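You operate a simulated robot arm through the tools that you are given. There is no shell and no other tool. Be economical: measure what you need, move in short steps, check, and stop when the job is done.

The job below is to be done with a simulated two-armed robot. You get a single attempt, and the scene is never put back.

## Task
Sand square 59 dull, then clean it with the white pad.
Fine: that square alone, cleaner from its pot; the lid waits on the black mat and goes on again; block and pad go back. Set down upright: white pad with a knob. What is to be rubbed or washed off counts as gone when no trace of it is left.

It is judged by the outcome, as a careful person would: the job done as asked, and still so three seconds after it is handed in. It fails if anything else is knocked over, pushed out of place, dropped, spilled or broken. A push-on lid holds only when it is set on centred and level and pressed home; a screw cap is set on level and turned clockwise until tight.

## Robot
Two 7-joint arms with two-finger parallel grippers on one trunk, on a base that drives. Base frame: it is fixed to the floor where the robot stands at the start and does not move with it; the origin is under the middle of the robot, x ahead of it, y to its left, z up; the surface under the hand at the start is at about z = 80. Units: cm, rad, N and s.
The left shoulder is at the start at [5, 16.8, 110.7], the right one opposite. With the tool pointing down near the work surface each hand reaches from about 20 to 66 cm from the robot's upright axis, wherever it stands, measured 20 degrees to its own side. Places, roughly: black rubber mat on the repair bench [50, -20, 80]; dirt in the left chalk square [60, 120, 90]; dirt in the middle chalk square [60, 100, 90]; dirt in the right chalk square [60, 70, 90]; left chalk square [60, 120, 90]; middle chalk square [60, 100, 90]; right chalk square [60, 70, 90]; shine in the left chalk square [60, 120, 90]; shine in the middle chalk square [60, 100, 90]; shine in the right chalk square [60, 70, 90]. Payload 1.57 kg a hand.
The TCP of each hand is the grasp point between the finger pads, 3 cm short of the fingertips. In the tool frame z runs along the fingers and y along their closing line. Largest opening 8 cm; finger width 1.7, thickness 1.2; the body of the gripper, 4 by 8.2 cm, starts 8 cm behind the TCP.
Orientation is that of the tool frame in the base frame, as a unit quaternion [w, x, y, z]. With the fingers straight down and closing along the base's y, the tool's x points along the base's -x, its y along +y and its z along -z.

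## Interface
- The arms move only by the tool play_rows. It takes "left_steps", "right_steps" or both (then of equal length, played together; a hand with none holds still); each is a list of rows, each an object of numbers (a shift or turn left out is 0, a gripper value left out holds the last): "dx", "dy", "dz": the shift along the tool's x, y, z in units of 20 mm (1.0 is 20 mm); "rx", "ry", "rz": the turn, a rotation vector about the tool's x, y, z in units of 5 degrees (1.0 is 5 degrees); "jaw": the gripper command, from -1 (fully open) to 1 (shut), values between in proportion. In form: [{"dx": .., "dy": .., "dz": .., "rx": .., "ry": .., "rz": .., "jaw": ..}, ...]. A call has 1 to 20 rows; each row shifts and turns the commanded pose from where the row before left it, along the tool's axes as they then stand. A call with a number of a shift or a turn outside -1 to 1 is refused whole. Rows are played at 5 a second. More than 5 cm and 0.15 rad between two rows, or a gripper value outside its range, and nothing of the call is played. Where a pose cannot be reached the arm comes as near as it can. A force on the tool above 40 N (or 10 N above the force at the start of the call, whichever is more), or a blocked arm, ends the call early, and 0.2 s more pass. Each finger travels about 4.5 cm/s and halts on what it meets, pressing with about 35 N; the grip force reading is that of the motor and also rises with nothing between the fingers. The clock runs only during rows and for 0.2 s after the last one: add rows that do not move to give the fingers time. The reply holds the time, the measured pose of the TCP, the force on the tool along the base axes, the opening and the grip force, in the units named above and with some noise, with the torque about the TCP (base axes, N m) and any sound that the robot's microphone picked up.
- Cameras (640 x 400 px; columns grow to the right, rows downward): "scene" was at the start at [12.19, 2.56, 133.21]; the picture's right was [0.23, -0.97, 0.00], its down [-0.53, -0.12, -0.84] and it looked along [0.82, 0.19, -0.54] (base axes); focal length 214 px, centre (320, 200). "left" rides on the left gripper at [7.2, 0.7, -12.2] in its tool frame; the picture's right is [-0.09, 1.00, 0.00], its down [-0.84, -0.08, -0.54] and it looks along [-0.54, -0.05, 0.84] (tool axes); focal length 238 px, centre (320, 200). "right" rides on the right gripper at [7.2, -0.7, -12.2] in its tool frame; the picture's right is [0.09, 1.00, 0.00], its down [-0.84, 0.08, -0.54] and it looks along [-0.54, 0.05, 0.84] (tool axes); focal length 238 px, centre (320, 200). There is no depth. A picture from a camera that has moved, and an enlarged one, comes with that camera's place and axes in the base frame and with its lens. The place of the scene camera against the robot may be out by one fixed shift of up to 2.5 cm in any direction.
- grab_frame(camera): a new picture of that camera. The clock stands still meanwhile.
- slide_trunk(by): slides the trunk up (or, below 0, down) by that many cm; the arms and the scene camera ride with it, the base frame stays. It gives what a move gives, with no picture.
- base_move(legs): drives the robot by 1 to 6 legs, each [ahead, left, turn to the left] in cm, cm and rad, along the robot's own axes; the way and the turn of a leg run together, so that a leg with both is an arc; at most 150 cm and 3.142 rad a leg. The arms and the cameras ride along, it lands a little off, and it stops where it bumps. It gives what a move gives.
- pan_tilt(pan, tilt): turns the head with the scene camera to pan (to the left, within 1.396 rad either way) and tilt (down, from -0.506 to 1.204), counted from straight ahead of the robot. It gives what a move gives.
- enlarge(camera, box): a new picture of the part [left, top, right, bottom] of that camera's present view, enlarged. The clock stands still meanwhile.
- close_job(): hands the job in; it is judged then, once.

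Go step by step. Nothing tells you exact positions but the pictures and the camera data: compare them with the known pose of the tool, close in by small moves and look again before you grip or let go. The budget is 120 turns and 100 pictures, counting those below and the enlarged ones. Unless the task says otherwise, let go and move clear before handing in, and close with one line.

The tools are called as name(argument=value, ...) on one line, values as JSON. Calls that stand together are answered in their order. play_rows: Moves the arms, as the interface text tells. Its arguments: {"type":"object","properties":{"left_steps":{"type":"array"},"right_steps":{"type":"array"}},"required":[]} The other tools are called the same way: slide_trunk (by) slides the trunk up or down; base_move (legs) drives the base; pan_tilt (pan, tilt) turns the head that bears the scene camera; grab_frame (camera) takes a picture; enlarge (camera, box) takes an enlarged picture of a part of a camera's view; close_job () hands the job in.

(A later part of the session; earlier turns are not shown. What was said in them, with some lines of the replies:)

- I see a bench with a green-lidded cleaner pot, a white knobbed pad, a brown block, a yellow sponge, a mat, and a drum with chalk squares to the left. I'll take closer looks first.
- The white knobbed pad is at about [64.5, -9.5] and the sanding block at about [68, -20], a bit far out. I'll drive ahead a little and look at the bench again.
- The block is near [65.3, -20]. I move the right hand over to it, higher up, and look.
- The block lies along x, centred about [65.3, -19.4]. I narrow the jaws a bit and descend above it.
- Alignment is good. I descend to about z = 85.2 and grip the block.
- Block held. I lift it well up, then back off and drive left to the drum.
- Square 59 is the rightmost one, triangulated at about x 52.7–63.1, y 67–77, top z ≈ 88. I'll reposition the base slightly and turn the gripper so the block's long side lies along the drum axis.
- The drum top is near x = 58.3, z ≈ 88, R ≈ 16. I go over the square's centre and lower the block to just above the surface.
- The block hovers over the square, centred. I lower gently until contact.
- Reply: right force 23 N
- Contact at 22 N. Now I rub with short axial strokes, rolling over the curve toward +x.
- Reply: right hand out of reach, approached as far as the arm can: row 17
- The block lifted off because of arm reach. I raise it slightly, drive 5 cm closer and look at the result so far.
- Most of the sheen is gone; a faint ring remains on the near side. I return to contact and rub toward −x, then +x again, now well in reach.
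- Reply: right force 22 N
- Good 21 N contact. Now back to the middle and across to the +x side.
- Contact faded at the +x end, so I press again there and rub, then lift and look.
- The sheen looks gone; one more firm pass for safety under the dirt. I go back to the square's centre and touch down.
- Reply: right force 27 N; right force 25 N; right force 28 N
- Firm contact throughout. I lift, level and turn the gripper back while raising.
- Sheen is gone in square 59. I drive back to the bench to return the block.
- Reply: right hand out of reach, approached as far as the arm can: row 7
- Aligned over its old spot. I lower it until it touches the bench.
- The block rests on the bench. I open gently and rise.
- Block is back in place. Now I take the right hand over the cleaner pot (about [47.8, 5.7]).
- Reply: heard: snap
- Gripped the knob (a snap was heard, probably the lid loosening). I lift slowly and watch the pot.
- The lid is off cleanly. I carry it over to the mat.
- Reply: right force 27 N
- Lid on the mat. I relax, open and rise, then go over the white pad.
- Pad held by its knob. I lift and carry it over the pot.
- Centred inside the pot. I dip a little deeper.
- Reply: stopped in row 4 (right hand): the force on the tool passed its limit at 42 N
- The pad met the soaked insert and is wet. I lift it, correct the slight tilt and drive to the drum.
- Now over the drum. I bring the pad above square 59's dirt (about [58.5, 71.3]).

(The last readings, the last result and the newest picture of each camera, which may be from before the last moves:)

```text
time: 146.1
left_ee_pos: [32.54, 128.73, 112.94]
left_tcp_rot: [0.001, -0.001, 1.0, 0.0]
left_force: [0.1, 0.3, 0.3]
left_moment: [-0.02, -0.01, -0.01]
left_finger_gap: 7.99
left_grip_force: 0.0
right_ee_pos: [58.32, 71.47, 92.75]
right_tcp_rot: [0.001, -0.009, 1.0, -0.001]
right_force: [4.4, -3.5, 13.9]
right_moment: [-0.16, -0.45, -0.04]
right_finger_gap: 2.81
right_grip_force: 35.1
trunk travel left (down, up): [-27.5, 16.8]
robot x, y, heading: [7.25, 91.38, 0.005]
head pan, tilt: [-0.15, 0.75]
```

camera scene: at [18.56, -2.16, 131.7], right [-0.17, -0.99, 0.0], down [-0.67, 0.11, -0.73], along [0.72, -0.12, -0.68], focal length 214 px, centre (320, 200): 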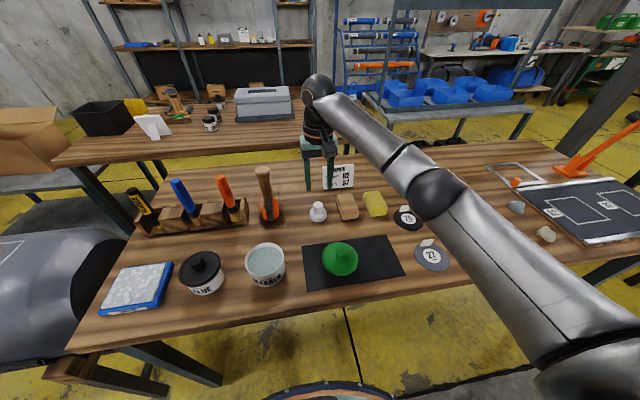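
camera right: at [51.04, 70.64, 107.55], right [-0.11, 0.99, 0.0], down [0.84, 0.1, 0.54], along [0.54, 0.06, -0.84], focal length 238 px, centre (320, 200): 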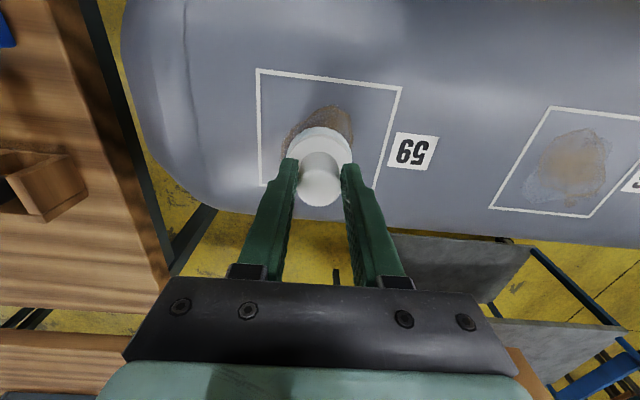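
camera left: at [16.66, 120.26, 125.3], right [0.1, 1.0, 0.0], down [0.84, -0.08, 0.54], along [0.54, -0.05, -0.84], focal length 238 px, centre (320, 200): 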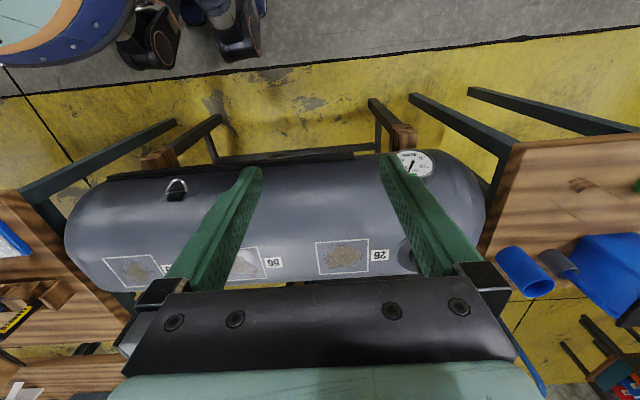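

Contact at 14 N. I scrub axially, rolling toward +x.

play_rows(right_steps=[{"dy": 0.6}, {"dy": 0.6}, {"dy": -0.8}, {"dy": -0.8}, {"dy": -0.8}, {"dx": -0.52, "ry": 0.5, "dz": 0.02}, {"dy": 0.8}, {"dy": 0.8}, {"dy": 0.8}, {"dx": -0.52, "ry": 0.5, "dz": 0.02}, {"dy": -0.8}, {"dy": -0.8}, {"dy": -0.8}, {"dx": -0.52, "ry": 0.5, "dz": 0.02}, {"dy": 0.8}, {"dy": 0.8}, {"dy": 0.8}, {"dy": -0.6}, {"dy": -0.6}])

```text
time: 150.1
left_ee_pos: [32.48, 128.8, 113.16]
left_tcp_rot: [0.001, 0.0, 1.0, 0.0]
left_force: [0.2, -0.7, -0.4]
left_moment: [0.01, 0.0, -0.01]
left_finger_gap: 8.0
left_grip_force: 0.0
right_ee_pos: [61.17, 71.59, 92.27]
right_tcp_rot: [-0.063, -0.012, 0.998, -0.001]
right_force: [0.4, 8.6, 18.0]
right_moment: [0.44, -0.53, 0.23]
right_finger_gap: 2.83
right_grip_force: 35.0
trunk travel left (down, up): [-27.5, 16.8]
robot x, y, heading: [6.92, 91.6, 0.005]
head pan, tilt: [-0.15, 0.75]
```

Good contact. Now back across the top and to the −x side.

play_rows(right_steps=[{"dx": 0.52, "ry": -0.5, "dz": 0.01}, {"dx": 0.52, "ry": -0.5, "dz": 0.01}, {"dx": 0.52, "ry": -0.5, "dz": 0.01}, {"dx": 0.52, "ry": -0.5, "dz": 0.02}, {"dy": 0.6}, {"dy": 0.6}, {"dy": -0.8}, {"dy": -0.8}, {"dy": -0.8}, {"dx": 0.52, "ry": -0.5, "dz": 0.02}, {"dy": 0.8}, {"dy": 0.8}, {"dy": 0.8}, {"dx": 0.52, "ry": -0.5, "dz": 0.02}, {"dy": -0.8}, {"dy": -0.8}, {"dy": -0.8}, {"dy": 0.6}, {"dy": 0.6}])

play_rows(right_steps=[{"dx": -0.52, "ry": 0.5}, {"dy": 0.6}, {"dy": 0.6}, {"dy": -0.8}, {"dy": -0.8}, {"dy": -0.8, "dx": -0.52, "ry": 0.5}, {"dy": 0.8}, {"dy": 0.8}, {"dy": 0.8, "dx": -0.52, "ry": 0.5}, {"dy": -0.8}, {"dy": -0.8}, {"dy": -0.8}, {"dy": 0.6}, {"dy": 0.6}, {"dz": -1}, {"dz": -1}, {"dz": -1}, {"dz": -1}, {"dz": -1}, {"dz": -1}])

play_rows(right_steps=[{"dz": -1}, {"dz": -1}, {"dy": 1}, {"dy": 1}, {"dy": 1}, {"dy": 1}, {"dy": 1}, {}])

grab_frame(camera="right")

```text
time: 154.1
left_ee_pos: [32.43, 128.61, 113.23]
left_tcp_rot: [0.001, 0.0, 1.0, 0.0]
left_force: [-0.1, -0.3, 0.0]
left_moment: [0.01, 0.03, -0.01]
left_finger_gap: 7.97
left_grip_force: 0.0
right_ee_pos: [54.9, 71.31, 92.47]
right_tcp_rot: [0.067, -0.007, 0.998, -0.002]
right_force: [0.4, -12.2, 30.7]
right_moment: [-0.86, 0.2, 0.05]
right_finger_gap: 2.84
right_grip_force: 34.9
trunk travel left (down, up): [-27.5, 16.8]
robot x, y, heading: [6.97, 91.36, 0.005]
head pan, tilt: [-0.15, 0.75]
```

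```text
time: 158.3
left_ee_pos: [32.6, 128.64, 113.18]
left_tcp_rot: [0.0, -0.001, 1.0, 0.001]
left_force: [0.7, -1.1, -0.2]
left_moment: [0.0, 0.01, 0.0]
left_finger_gap: 7.99
left_grip_force: 0.0
right_ee_pos: [58.08, 71.44, 104.5]
right_tcp_rot: [-0.001, -0.01, 1.0, 0.0]
right_force: [-0.4, 0.5, -0.6]
right_moment: [0.01, 0.01, 0.0]
right_finger_gap: 2.8
right_grip_force: 35.2
trunk travel left (down, up): [-27.5, 16.8]
robot x, y, heading: [6.82, 91.17, 0.006]
head pan, tilt: [-0.15, 0.75]
```

```text
time: 160.1
left_ee_pos: [32.61, 128.61, 113.07]
left_tcp_rot: [0.001, 0.0, 1.0, 0.001]
left_force: [0.4, 0.9, -0.9]
left_moment: [0.04, 0.04, 0.03]
left_finger_gap: 8.01
left_grip_force: 0.1
right_ee_pos: [57.76, 81.6, 108.48]
right_tcp_rot: [-0.001, -0.01, 1.0, 0.0]
right_force: [-0.1, -0.3, 0.4]
right_moment: [-0.04, 0.03, -0.01]
right_finger_gap: 2.83
right_grip_force: 35.0
trunk travel left (down, up): [-27.5, 16.8]
robot x, y, heading: [7.33, 91.35, -0.004]
head pan, tilt: [-0.15, 0.75]
```

```text
41 pictures are left
camera right: at [50.61, 80.79, 120.68], right [-0.11, 0.99, 0.0], down [0.84, 0.09, 0.54], along [0.54, 0.06, -0.84], focal length 238 px, centre (320, 200)
```

right: 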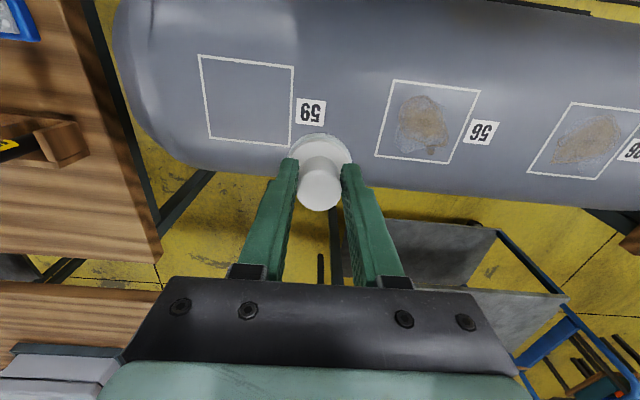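

The square looks clean. I check it enlarged from both cameras.

enlarge(camera="right", box=[190, 40, 310, 160])

enlarge(camera="scene", box=[290, 170, 430, 260])

```text
3.33 times, centred on (250, 100) of right
camera zoom: at [50.61, 80.79, 120.68], right [-0.11, 0.99, 0.0], down [0.84, 0.09, 0.54], along [0.54, 0.06, -0.84], focal length 794 px, centre (553, 533)
```

zoom: 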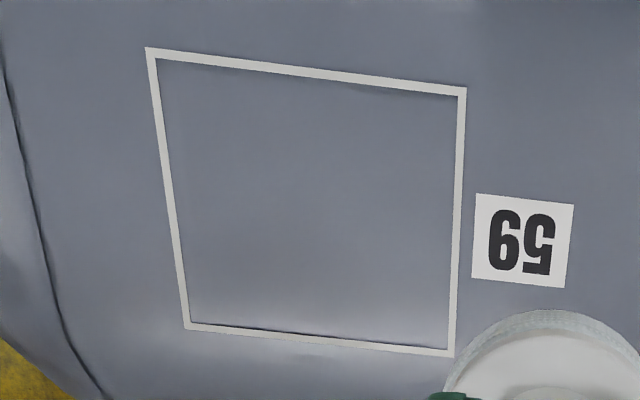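

```text
4.44 times, centred on (360, 215) of scene
camera zoom: at [18.85, 90.86, 131.7], right [-0.15, -0.99, 0.0], down [-0.67, 0.1, -0.73], along [0.72, -0.11, -0.68], focal length 953 px, centre (142, 133)
```

zoom: 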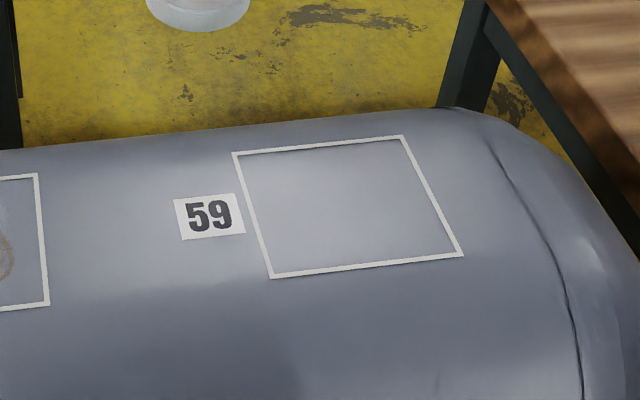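

Fully clean and dull. I raise the pad and drive back to the bench.

play_rows(right_steps=[{"dz": -1}, {"dz": -0.8}, {}])

base_move(legs=[[-9, 0, 0], [0, -91, 0], [9, 0, 0]])

grab_frame(camera="right")

```text
time: 160.9
left_ee_pos: [32.68, 128.7, 113.13]
left_tcp_rot: [0.0, -0.001, 1.0, 0.0]
left_force: [0.2, 0.1, 0.1]
left_moment: [-0.02, 0.02, -0.01]
left_finger_gap: 7.99
left_grip_force: 0.1
right_ee_pos: [58.12, 81.52, 112.18]
right_tcp_rot: [-0.001, -0.01, 1.0, 0.0]
right_force: [-0.7, -0.1, -1.2]
right_moment: [0.04, 0.04, 0.0]
right_finger_gap: 2.82
right_grip_force: 34.5
trunk travel left (down, up): [-27.5, 16.8]
robot x, y, heading: [7.07, 91.6, 0.0]
head pan, tilt: [-0.15, 0.75]
```

```text
time: 170.6
left_ee_pos: [33.2, 38.34, 113.08]
left_tcp_rot: [0.0, -0.005, 1.0, 0.0]
left_force: [-0.3, -0.5, -0.4]
left_moment: [0.01, 0.02, -0.01]
left_finger_gap: 8.01
left_grip_force: 0.1
right_ee_pos: [58.96, -8.5, 112.06]
right_tcp_rot: [-0.002, -0.014, 1.0, -0.001]
right_force: [-0.2, 0.2, -0.2]
right_moment: [0.01, 0.02, -0.01]
right_finger_gap: 2.82
right_grip_force: 35.2
trunk travel left (down, up): [-27.5, 16.8]
robot x, y, heading: [7.98, 1.12, 0.007]
head pan, tilt: [-0.15, 0.75]
```

```text
38 pictures are left
camera right: at [51.73, -9.43, 124.33], right [-0.12, 0.99, 0.0], down [0.84, 0.1, 0.54], along [0.54, 0.06, -0.84], focal length 238 px, centre (320, 200)
```

right: 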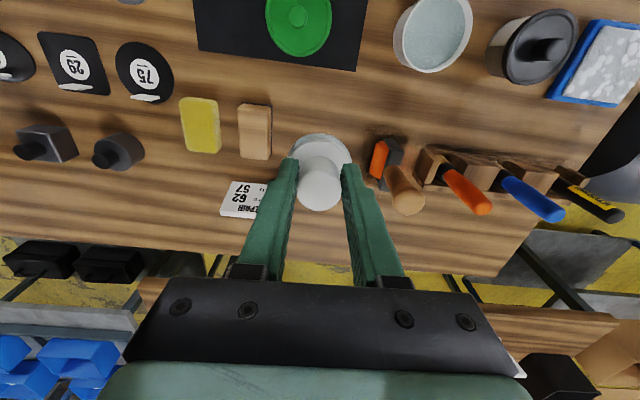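

play_rows(right_steps=[{"rz": 0.32}, {"dx": -0.9, "dy": -0.25}, {"dx": -0.9, "dy": -0.25}, {"dx": -0.92, "dy": -0.2}, {"dz": 1}, {"dz": 1}, {"dz": 1}, {"dz": 1}, {"dz": 1}, {"dz": 1}, {"dz": 1}, {"dz": 1}, {"dz": 1}, {"dz": 1}, {"dz": 1}, {"dz": 0.7}, {}])

grab_frame(camera="right")

enlarge(camera="scene", box=[250, 140, 410, 240])

```text
time: 174.2
left_ee_pos: [33.17, 38.42, 113.12]
left_tcp_rot: [0.001, -0.005, 1.0, 0.0]
left_force: [0.4, 0.8, -0.7]
left_moment: [0.0, -0.01, 0.01]
left_finger_gap: 7.96
left_grip_force: 0.1
right_ee_pos: [64.27, -9.97, 88.83]
right_tcp_rot: [-0.001, -0.002, 1.0, -0.001]
right_force: [-0.4, 0.4, -1.2]
right_moment: [-0.02, 0.0, 0.0]
right_finger_gap: 2.79
right_grip_force: 34.7
trunk travel left (down, up): [-27.5, 16.8]
robot x, y, heading: [7.71, 0.94, 0.013]
head pan, tilt: [-0.15, 0.75]
```

```text
37 pictures are left
camera right: at [57.0, -10.57, 101.05], right [-0.09, 1.0, 0.0], down [0.84, 0.08, 0.54], along [0.54, 0.05, -0.84], focal length 238 px, centre (320, 200)
```

right: 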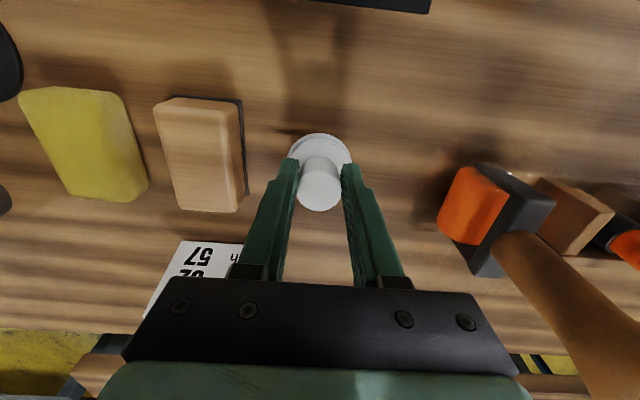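

```text
4.00 times, centred on (330, 190) of scene
camera zoom: at [19.68, 0.46, 131.7], right [-0.14, -0.99, 0.0], down [-0.68, 0.09, -0.73], along [0.72, -0.1, -0.68], focal length 858 px, centre (280, 240)
```

zoom: 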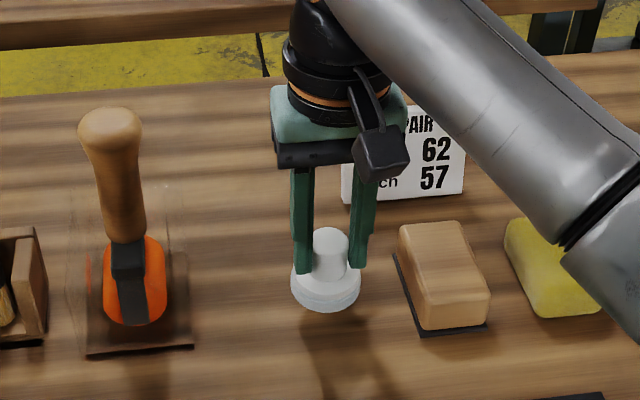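

play_rows(right_steps=[{"dz": 0.5}, {"dz": 0.2}, {"dz": 0.1}, {"dz": 0.1}, {}])

```text
time: 175.4
left_ee_pos: [33.08, 38.36, 113.01]
left_tcp_rot: [0.002, -0.004, 1.0, 0.001]
left_force: [-0.4, -0.2, 0.0]
left_moment: [0.04, 0.0, 0.03]
left_finger_gap: 7.99
left_grip_force: 0.0
right_ee_pos: [64.16, -10.07, 86.91]
right_tcp_rot: [0.0, 0.0, 1.0, -0.001]
right_force: [0.4, 0.7, -0.9]
right_moment: [0.02, 0.01, 0.0]
right_finger_gap: 2.83
right_grip_force: 35.1
trunk travel left (down, up): [-27.5, 16.8]
robot x, y, heading: [7.82, 1.09, 0.013]
head pan, tilt: [-0.15, 0.75]
```

play_rows(right_steps=[{"dz": 0.08}, {"dz": 0.08}, {"dz": 0.08}, {}])

```text
time: 176.4
left_ee_pos: [33.16, 38.34, 113.08]
left_tcp_rot: [0.001, -0.006, 1.0, 0.0]
left_force: [0.2, -0.5, -0.7]
left_moment: [0.0, -0.02, 0.01]
left_finger_gap: 8.01
left_grip_force: 0.0
right_ee_pos: [64.11, -10.07, 86.55]
right_tcp_rot: [0.0, 0.0, 1.0, -0.001]
right_force: [-0.4, -0.7, 1.1]
right_moment: [-0.03, 0.0, 0.02]
right_finger_gap: 2.83
right_grip_force: 35.4
trunk travel left (down, up): [-27.5, 16.8]
robot x, y, heading: [8.04, 0.96, 0.007]
head pan, tilt: [-0.15, 0.75]
```

play_rows(right_steps=[{"dz": 0.08}, {"dz": 0.06}, {}])

```text
time: 177.2
left_ee_pos: [32.88, 38.34, 113.21]
left_tcp_rot: [0.002, -0.005, 1.0, 0.0]
left_force: [-0.4, -0.1, 0.4]
left_moment: [-0.01, 0.02, -0.02]
left_finger_gap: 8.0
left_grip_force: 0.1
right_ee_pos: [64.24, -10.05, 86.48]
right_tcp_rot: [0.001, 0.0, 1.0, -0.001]
right_force: [-1.9, -2.9, 17.9]
right_moment: [-0.15, 0.4, 0.03]
right_finger_gap: 2.83
right_grip_force: 34.9
trunk travel left (down, up): [-27.5, 16.8]
robot x, y, heading: [8.06, 0.79, 0.008]
head pan, tilt: [-0.15, 0.75]
```

Seated upright. I ease off, open and rise, then look.

play_rows(right_steps=[{"dz": -0.1}, {"jaw": 0}, {"jaw": -0.2}, {}, {"dz": -1}, {"dz": -1}, {"dz": -1}, {"dz": -1}, {"dz": -1}, {}])

grab_frame(camera="right")

enlarge(camera="scene", box=[200, 160, 420, 300])

```text
time: 179.4
left_ee_pos: [33.0, 38.47, 113.06]
left_tcp_rot: [0.001, -0.005, 1.0, 0.0]
left_force: [-0.2, -0.6, -0.2]
left_moment: [0.0, -0.03, -0.01]
left_finger_gap: 7.99
left_grip_force: 0.2
right_ee_pos: [64.18, -9.84, 96.41]
right_tcp_rot: [-0.001, -0.001, 1.0, -0.001]
right_force: [0.2, -0.4, 0.2]
right_moment: [0.0, 0.0, -0.03]
right_finger_gap: 4.8
right_grip_force: 0.0
trunk travel left (down, up): [-27.5, 16.8]
robot x, y, heading: [8.03, 1.26, 0.011]
head pan, tilt: [-0.15, 0.75]
```

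```text
35 pictures are left
camera right: at [56.98, -10.51, 108.6], right [-0.09, 1.0, 0.0], down [0.84, 0.08, 0.54], along [0.54, 0.05, -0.84], focal length 238 px, centre (320, 200)
```

right: 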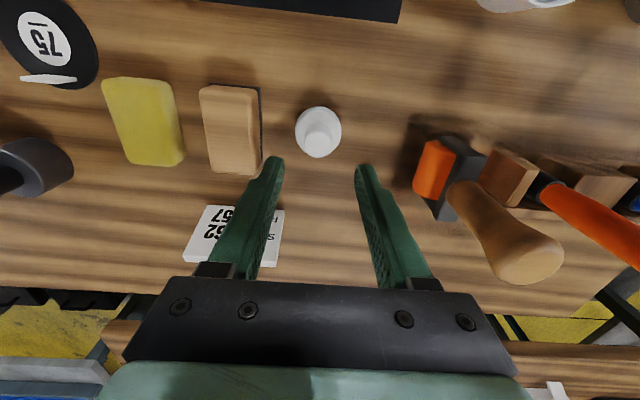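

```text
2.86 times, centred on (310, 230) of scene
camera zoom: at [19.68, 0.45, 131.7], right [-0.14, -0.99, 0.0], down [-0.68, 0.09, -0.73], along [0.72, -0.1, -0.68], focal length 613 px, centre (349, 114)
```

zoom: 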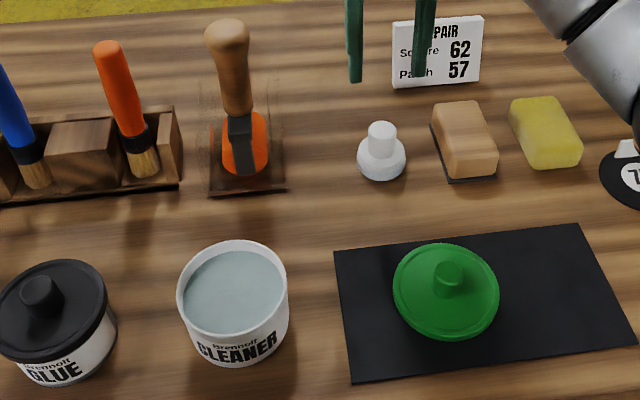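

Pad stands upright at its place. Next I regrip the lid on the mat at the same spot on its knob.

play_rows(right_steps=[{"dx": 1, "dy": -0.2}, {"dx": 1, "dy": -0.2}, {"dx": 1, "dy": -0.2}, {"dx": 1, "dy": -0.2}, {"dx": 1, "dy": -0.2}, {"dx": 1, "dy": -0.2}, {"dx": 1, "dy": -0.2}, {"dx": 1, "dy": -0.2}, {"dx": 0.1}, {"dz": 1}, {"dz": 1}, {"dz": 1}, {}])

grab_frame(camera="right")

```text
time: 182.2
left_ee_pos: [33.12, 38.46, 113.13]
left_tcp_rot: [0.001, -0.005, 1.0, 0.0]
left_force: [0.0, 0.4, -0.5]
left_moment: [0.01, -0.01, 0.01]
left_finger_gap: 7.99
left_grip_force: 0.1
right_ee_pos: [48.15, -13.39, 90.31]
right_tcp_rot: [0.0, 0.0, 1.0, 0.0]
right_force: [0.3, -0.2, 0.5]
right_moment: [-0.03, 0.02, 0.02]
right_finger_gap: 4.8
right_grip_force: 0.0
trunk travel left (down, up): [-27.5, 16.8]
robot x, y, heading: [8.13, 0.98, 0.008]
head pan, tilt: [-0.15, 0.75]
```

```text
33 pictures are left
camera right: at [40.83, -13.96, 102.54], right [-0.09, 1.0, 0.0], down [0.84, 0.08, 0.54], along [0.54, 0.05, -0.84], focal length 238 px, centre (320, 200)
```

right: 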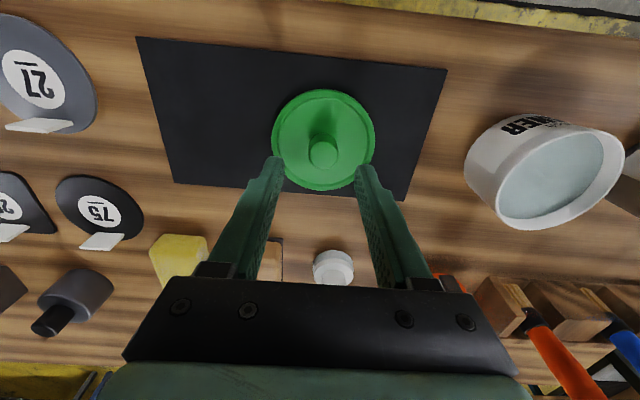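

play_rows(right_steps=[{"dx": 0.1, "dy": 0.16, "dz": 1}, {"dz": 0.7}, {"dz": 0.2}, {"dz": 0.1}, {}, {"jaw": 0.4}, {"jaw": 1}, {}, {}, {}])

grab_frame(camera="right")

```text
time: 184.4
left_ee_pos: [33.12, 38.26, 112.99]
left_tcp_rot: [0.001, -0.005, 1.0, 0.0]
left_force: [0.3, 0.1, 0.3]
left_moment: [-0.05, -0.02, 0.02]
left_finger_gap: 7.99
left_grip_force: 0.2
right_ee_pos: [47.81, -12.99, 86.41]
right_tcp_rot: [-0.001, 0.0, 1.0, -0.001]
right_force: [0.0, -0.6, 0.9]
right_moment: [-0.02, 0.04, -0.02]
right_finger_gap: 2.33
right_grip_force: 35.0
trunk travel left (down, up): [-27.5, 16.8]
robot x, y, heading: [7.78, 0.95, 0.008]
head pan, tilt: [-0.15, 0.75]
```

```text
32 pictures are left
camera right: at [40.61, -13.63, 98.68], right [-0.09, 1.0, 0.0], down [0.84, 0.08, 0.54], along [0.54, 0.05, -0.84], focal length 238 px, centre (320, 200)
```

right: 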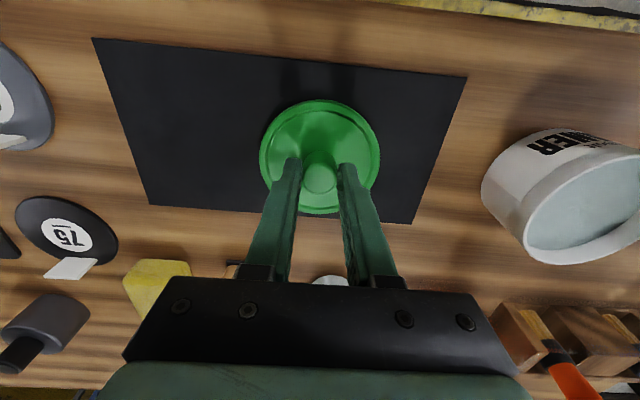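

Same grip relation as when it came off. I lift and carry the lid over the pot.

play_rows(right_steps=[{"dz": -0.5}, {"dz": -1}, {"dz": -1}, {"dz": -1}, {"dz": -1}, {"dz": -1}, {"dy": 1}, {"dy": 1}, {"dy": 1}, {"dy": 1}, {"dy": 1}, {"dy": 1}, {"dy": 1}, {"dy": 1}, {"dy": 1}, {"dy": 0.27}, {}, {}])

grab_frame(camera="right")

enlarge(camera="scene", box=[200, 180, 360, 300])

```text
time: 188.2
left_ee_pos: [33.09, 38.35, 113.12]
left_tcp_rot: [0.001, -0.004, 1.0, -0.001]
left_force: [-0.5, 0.4, 0.0]
left_moment: [0.01, -0.02, 0.01]
left_finger_gap: 8.01
left_grip_force: 0.1
right_ee_pos: [47.85, 5.79, 97.34]
right_tcp_rot: [-0.002, 0.0, 1.0, 0.0]
right_force: [0.1, 0.2, -0.5]
right_moment: [0.01, -0.02, 0.01]
right_finger_gap: 2.35
right_grip_force: 35.2
trunk travel left (down, up): [-27.5, 16.8]
robot x, y, heading: [8.12, 0.44, 0.011]
head pan, tilt: [-0.15, 0.75]
```

```text
31 pictures are left
camera right: at [40.53, 5.13, 109.57], right [-0.09, 1.0, 0.0], down [0.84, 0.08, 0.54], along [0.54, 0.05, -0.84], focal length 238 px, centre (320, 200)
```

right: 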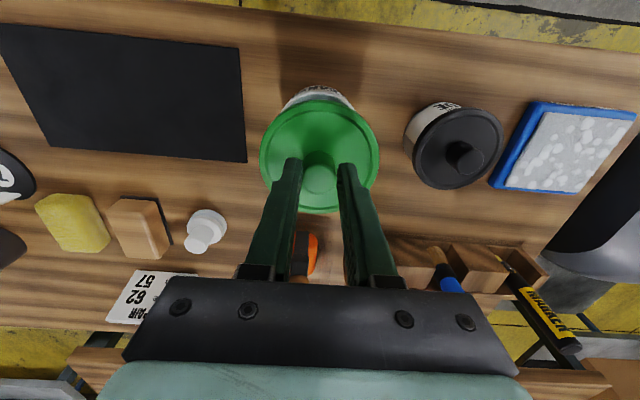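

```text
3.33 times, centred on (280, 240) of scene
camera zoom: at [19.67, 0.46, 131.7], right [-0.14, -0.99, 0.0], down [-0.68, 0.09, -0.73], along [0.72, -0.1, -0.68], focal length 715 px, centre (453, 67)
```

zoom: 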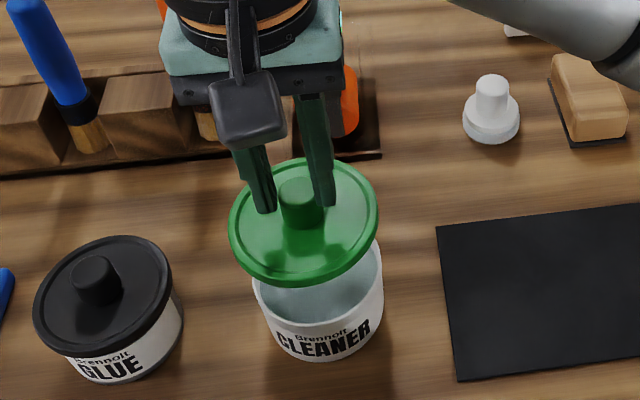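

play_rows(right_steps=[{"dy": -0.08, "dz": 1}, {"dz": 1}, {"dz": 0.3}, {}])

grab_frame(camera="right")

enlarge(camera="scene", box=[200, 200, 340, 300])

```text
time: 189.2
left_ee_pos: [33.17, 38.42, 113.06]
left_tcp_rot: [0.001, -0.005, 1.0, 0.0]
left_force: [-0.9, -0.3, 0.7]
left_moment: [0.0, 0.01, 0.01]
left_finger_gap: 8.0
left_grip_force: 0.0
right_ee_pos: [47.72, 5.42, 92.85]
right_tcp_rot: [-0.001, -0.001, 1.0, -0.001]
right_force: [-0.2, 0.0, -0.6]
right_moment: [0.01, 0.02, 0.01]
right_finger_gap: 2.34
right_grip_force: 35.2
trunk travel left (down, up): [-27.5, 16.8]
robot x, y, heading: [7.84, 1.01, 0.011]
head pan, tilt: [-0.15, 0.75]
```

```text
29 pictures are left
camera right: at [40.53, 4.86, 105.04], right [-0.09, 1.0, 0.0], down [0.84, 0.08, 0.54], along [0.54, 0.05, -0.84], focal length 238 px, centre (320, 200)
```

right: 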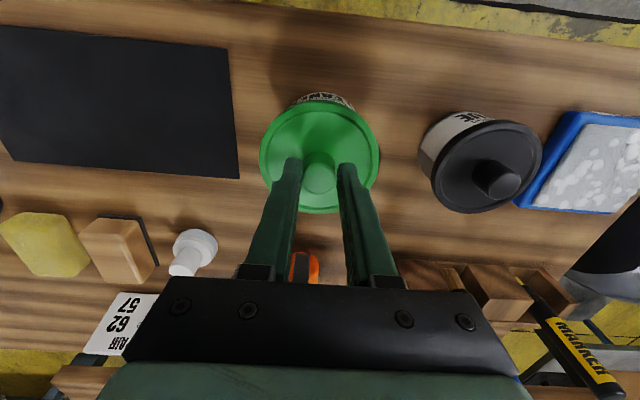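

```text
4.00 times, centred on (270, 250) of scene
camera zoom: at [19.67, 0.46, 131.7], right [-0.14, -0.99, 0.0], down [-0.68, 0.09, -0.73], along [0.72, -0.1, -0.68], focal length 858 px, centre (520, 0)
```

zoom: 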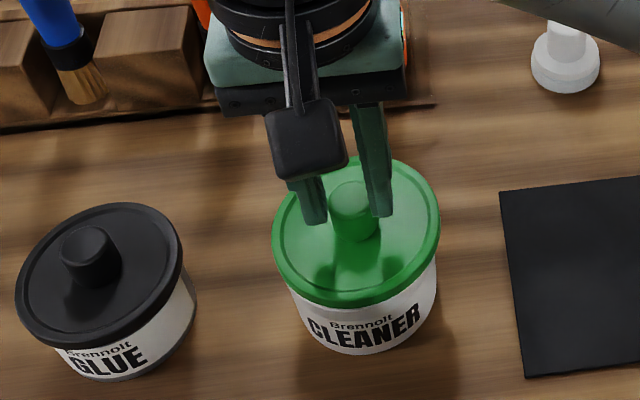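

Centred on the pot. I press down slowly and listen for the snap.

play_rows(right_steps=[{"dz": 0.3}, {"dz": 0.1}, {"dz": 0.1}, {"dz": 0.1}, {"dz": 0.1}, {}])

```text
time: 190.6
left_ee_pos: [33.17, 38.31, 113.1]
left_tcp_rot: [0.001, -0.005, 1.0, 0.002]
left_force: [0.2, -0.3, -0.5]
left_moment: [0.02, 0.02, 0.02]
left_finger_gap: 8.01
left_grip_force: 0.1
right_ee_pos: [47.9, 5.56, 91.33]
right_tcp_rot: [-0.001, -0.001, 1.0, 0.0]
right_force: [2.1, 1.2, 6.3]
right_moment: [0.06, -0.64, 0.01]
right_finger_gap: 2.33
right_grip_force: 34.8
trunk travel left (down, up): [-27.5, 16.8]
robot x, y, heading: [8.1, 1.21, 0.014]
head pan, tilt: [-0.15, 0.75]
heard: snap
```

A snap; I press a bit more to make sure it is home.

play_rows(right_steps=[{"dz": 0.1}, {"dz": 0.1}, {"dz": 0.1}, {}])

enlarge(camera="scene", box=[200, 200, 340, 300])

```text
time: 191.6
left_ee_pos: [32.85, 38.31, 113.16]
left_tcp_rot: [0.001, -0.005, 1.0, 0.001]
left_force: [0.0, -0.2, -0.1]
left_moment: [-0.02, -0.01, -0.02]
left_finger_gap: 7.99
left_grip_force: 0.1
right_ee_pos: [47.56, 5.68, 91.07]
right_tcp_rot: [0.002, 0.0, 1.0, 0.003]
right_force: [-4.3, 1.4, 37.2]
right_moment: [0.11, -0.25, -0.07]
right_finger_gap: 2.4
right_grip_force: 34.8
trunk travel left (down, up): [-27.5, 16.8]
robot x, y, heading: [7.59, 1.05, 0.012]
head pan, tilt: [-0.15, 0.75]
```

```text
4.00 times, centred on (270, 250) of scene
camera zoom: at [19.38, 0.45, 131.76], right [-0.14, -0.99, 0.0], down [-0.67, 0.09, -0.73], along [0.73, -0.1, -0.68], focal length 858 px, centre (520, 0)
```

zoom: 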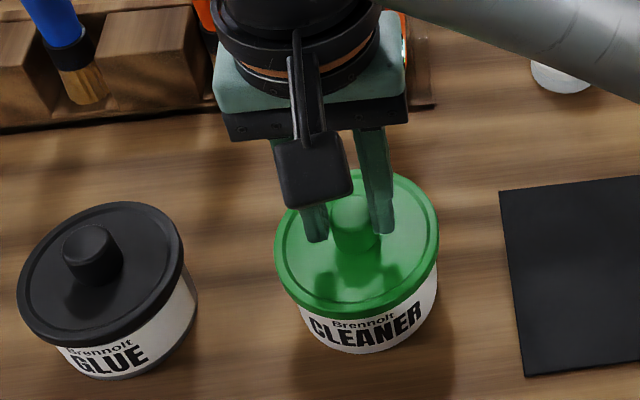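

Pressed home at 37 N and level. I ease off, open and move clear.

play_rows(right_steps=[{"dz": -0.2}, {"dz": -0.1}, {"jaw": 0.2}, {"jaw": -0.2}, {}, {"dz": -1}, {"dz": -1}, {"dz": -1}, {"dz": -1}, {"dz": -1}, {"dz": -1}, {"dz": -1}, {}])

grab_frame(camera="scene")

enlarge(camera="scene", box=[180, 160, 420, 310])

grab_frame(camera="right")

```text
time: 194.4
left_ee_pos: [33.15, 38.29, 113.1]
left_tcp_rot: [0.001, -0.005, 1.0, -0.001]
left_force: [-0.1, -0.6, 0.2]
left_moment: [-0.03, -0.03, 0.02]
left_finger_gap: 8.02
left_grip_force: 0.1
right_ee_pos: [47.82, 5.66, 105.69]
right_tcp_rot: [-0.002, -0.001, 1.0, -0.001]
right_force: [0.7, 0.6, 0.8]
right_moment: [0.0, -0.01, 0.0]
right_finger_gap: 4.79
right_grip_force: 0.0
trunk travel left (down, up): [-27.5, 16.8]
robot x, y, heading: [8.2, 1.22, 0.012]
head pan, tilt: [-0.15, 0.75]
```

```text
26 pictures are left
camera scene: at [19.68, 0.45, 131.7], right [-0.14, -0.99, 0.0], down [-0.68, 0.09, -0.73], along [0.72, -0.1, -0.68], focal length 214 px, centre (320, 200)
```

scene: 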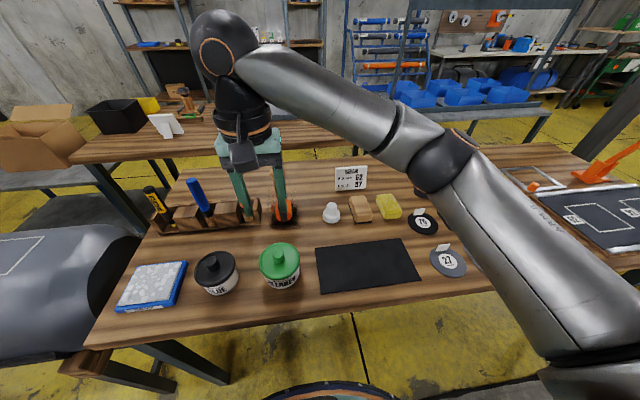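

```text
2.67 times, centred on (300, 235) of scene
camera zoom: at [19.68, 0.45, 131.7], right [-0.14, -0.99, 0.0], down [-0.68, 0.09, -0.73], along [0.72, -0.1, -0.68], focal length 572 px, centre (373, 107)
```

zoom: 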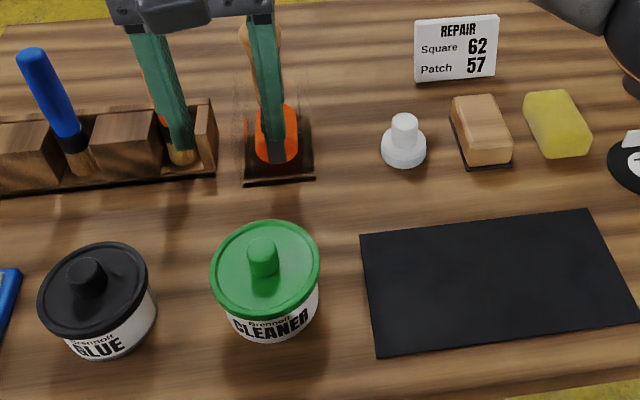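

```text
24 pictures are left
camera right: at [40.61, 5.02, 117.79], right [-0.09, 1.0, 0.0], down [0.84, 0.08, 0.54], along [0.54, 0.05, -0.84], focal length 238 px, centre (320, 200)
```

right: 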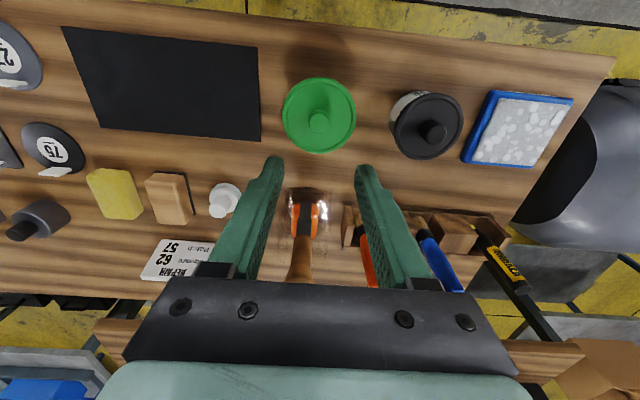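

The lid is level on its pot, pad and block stand in their places, and square 59 is dull and clean. I hand the job in.

close_job()

```text
The job is handed in.
```

Square 59 is sanded dull and cleaned with the white pad. The lid is pressed back on the cleaner pot, and the block and the upright pad are back in place.
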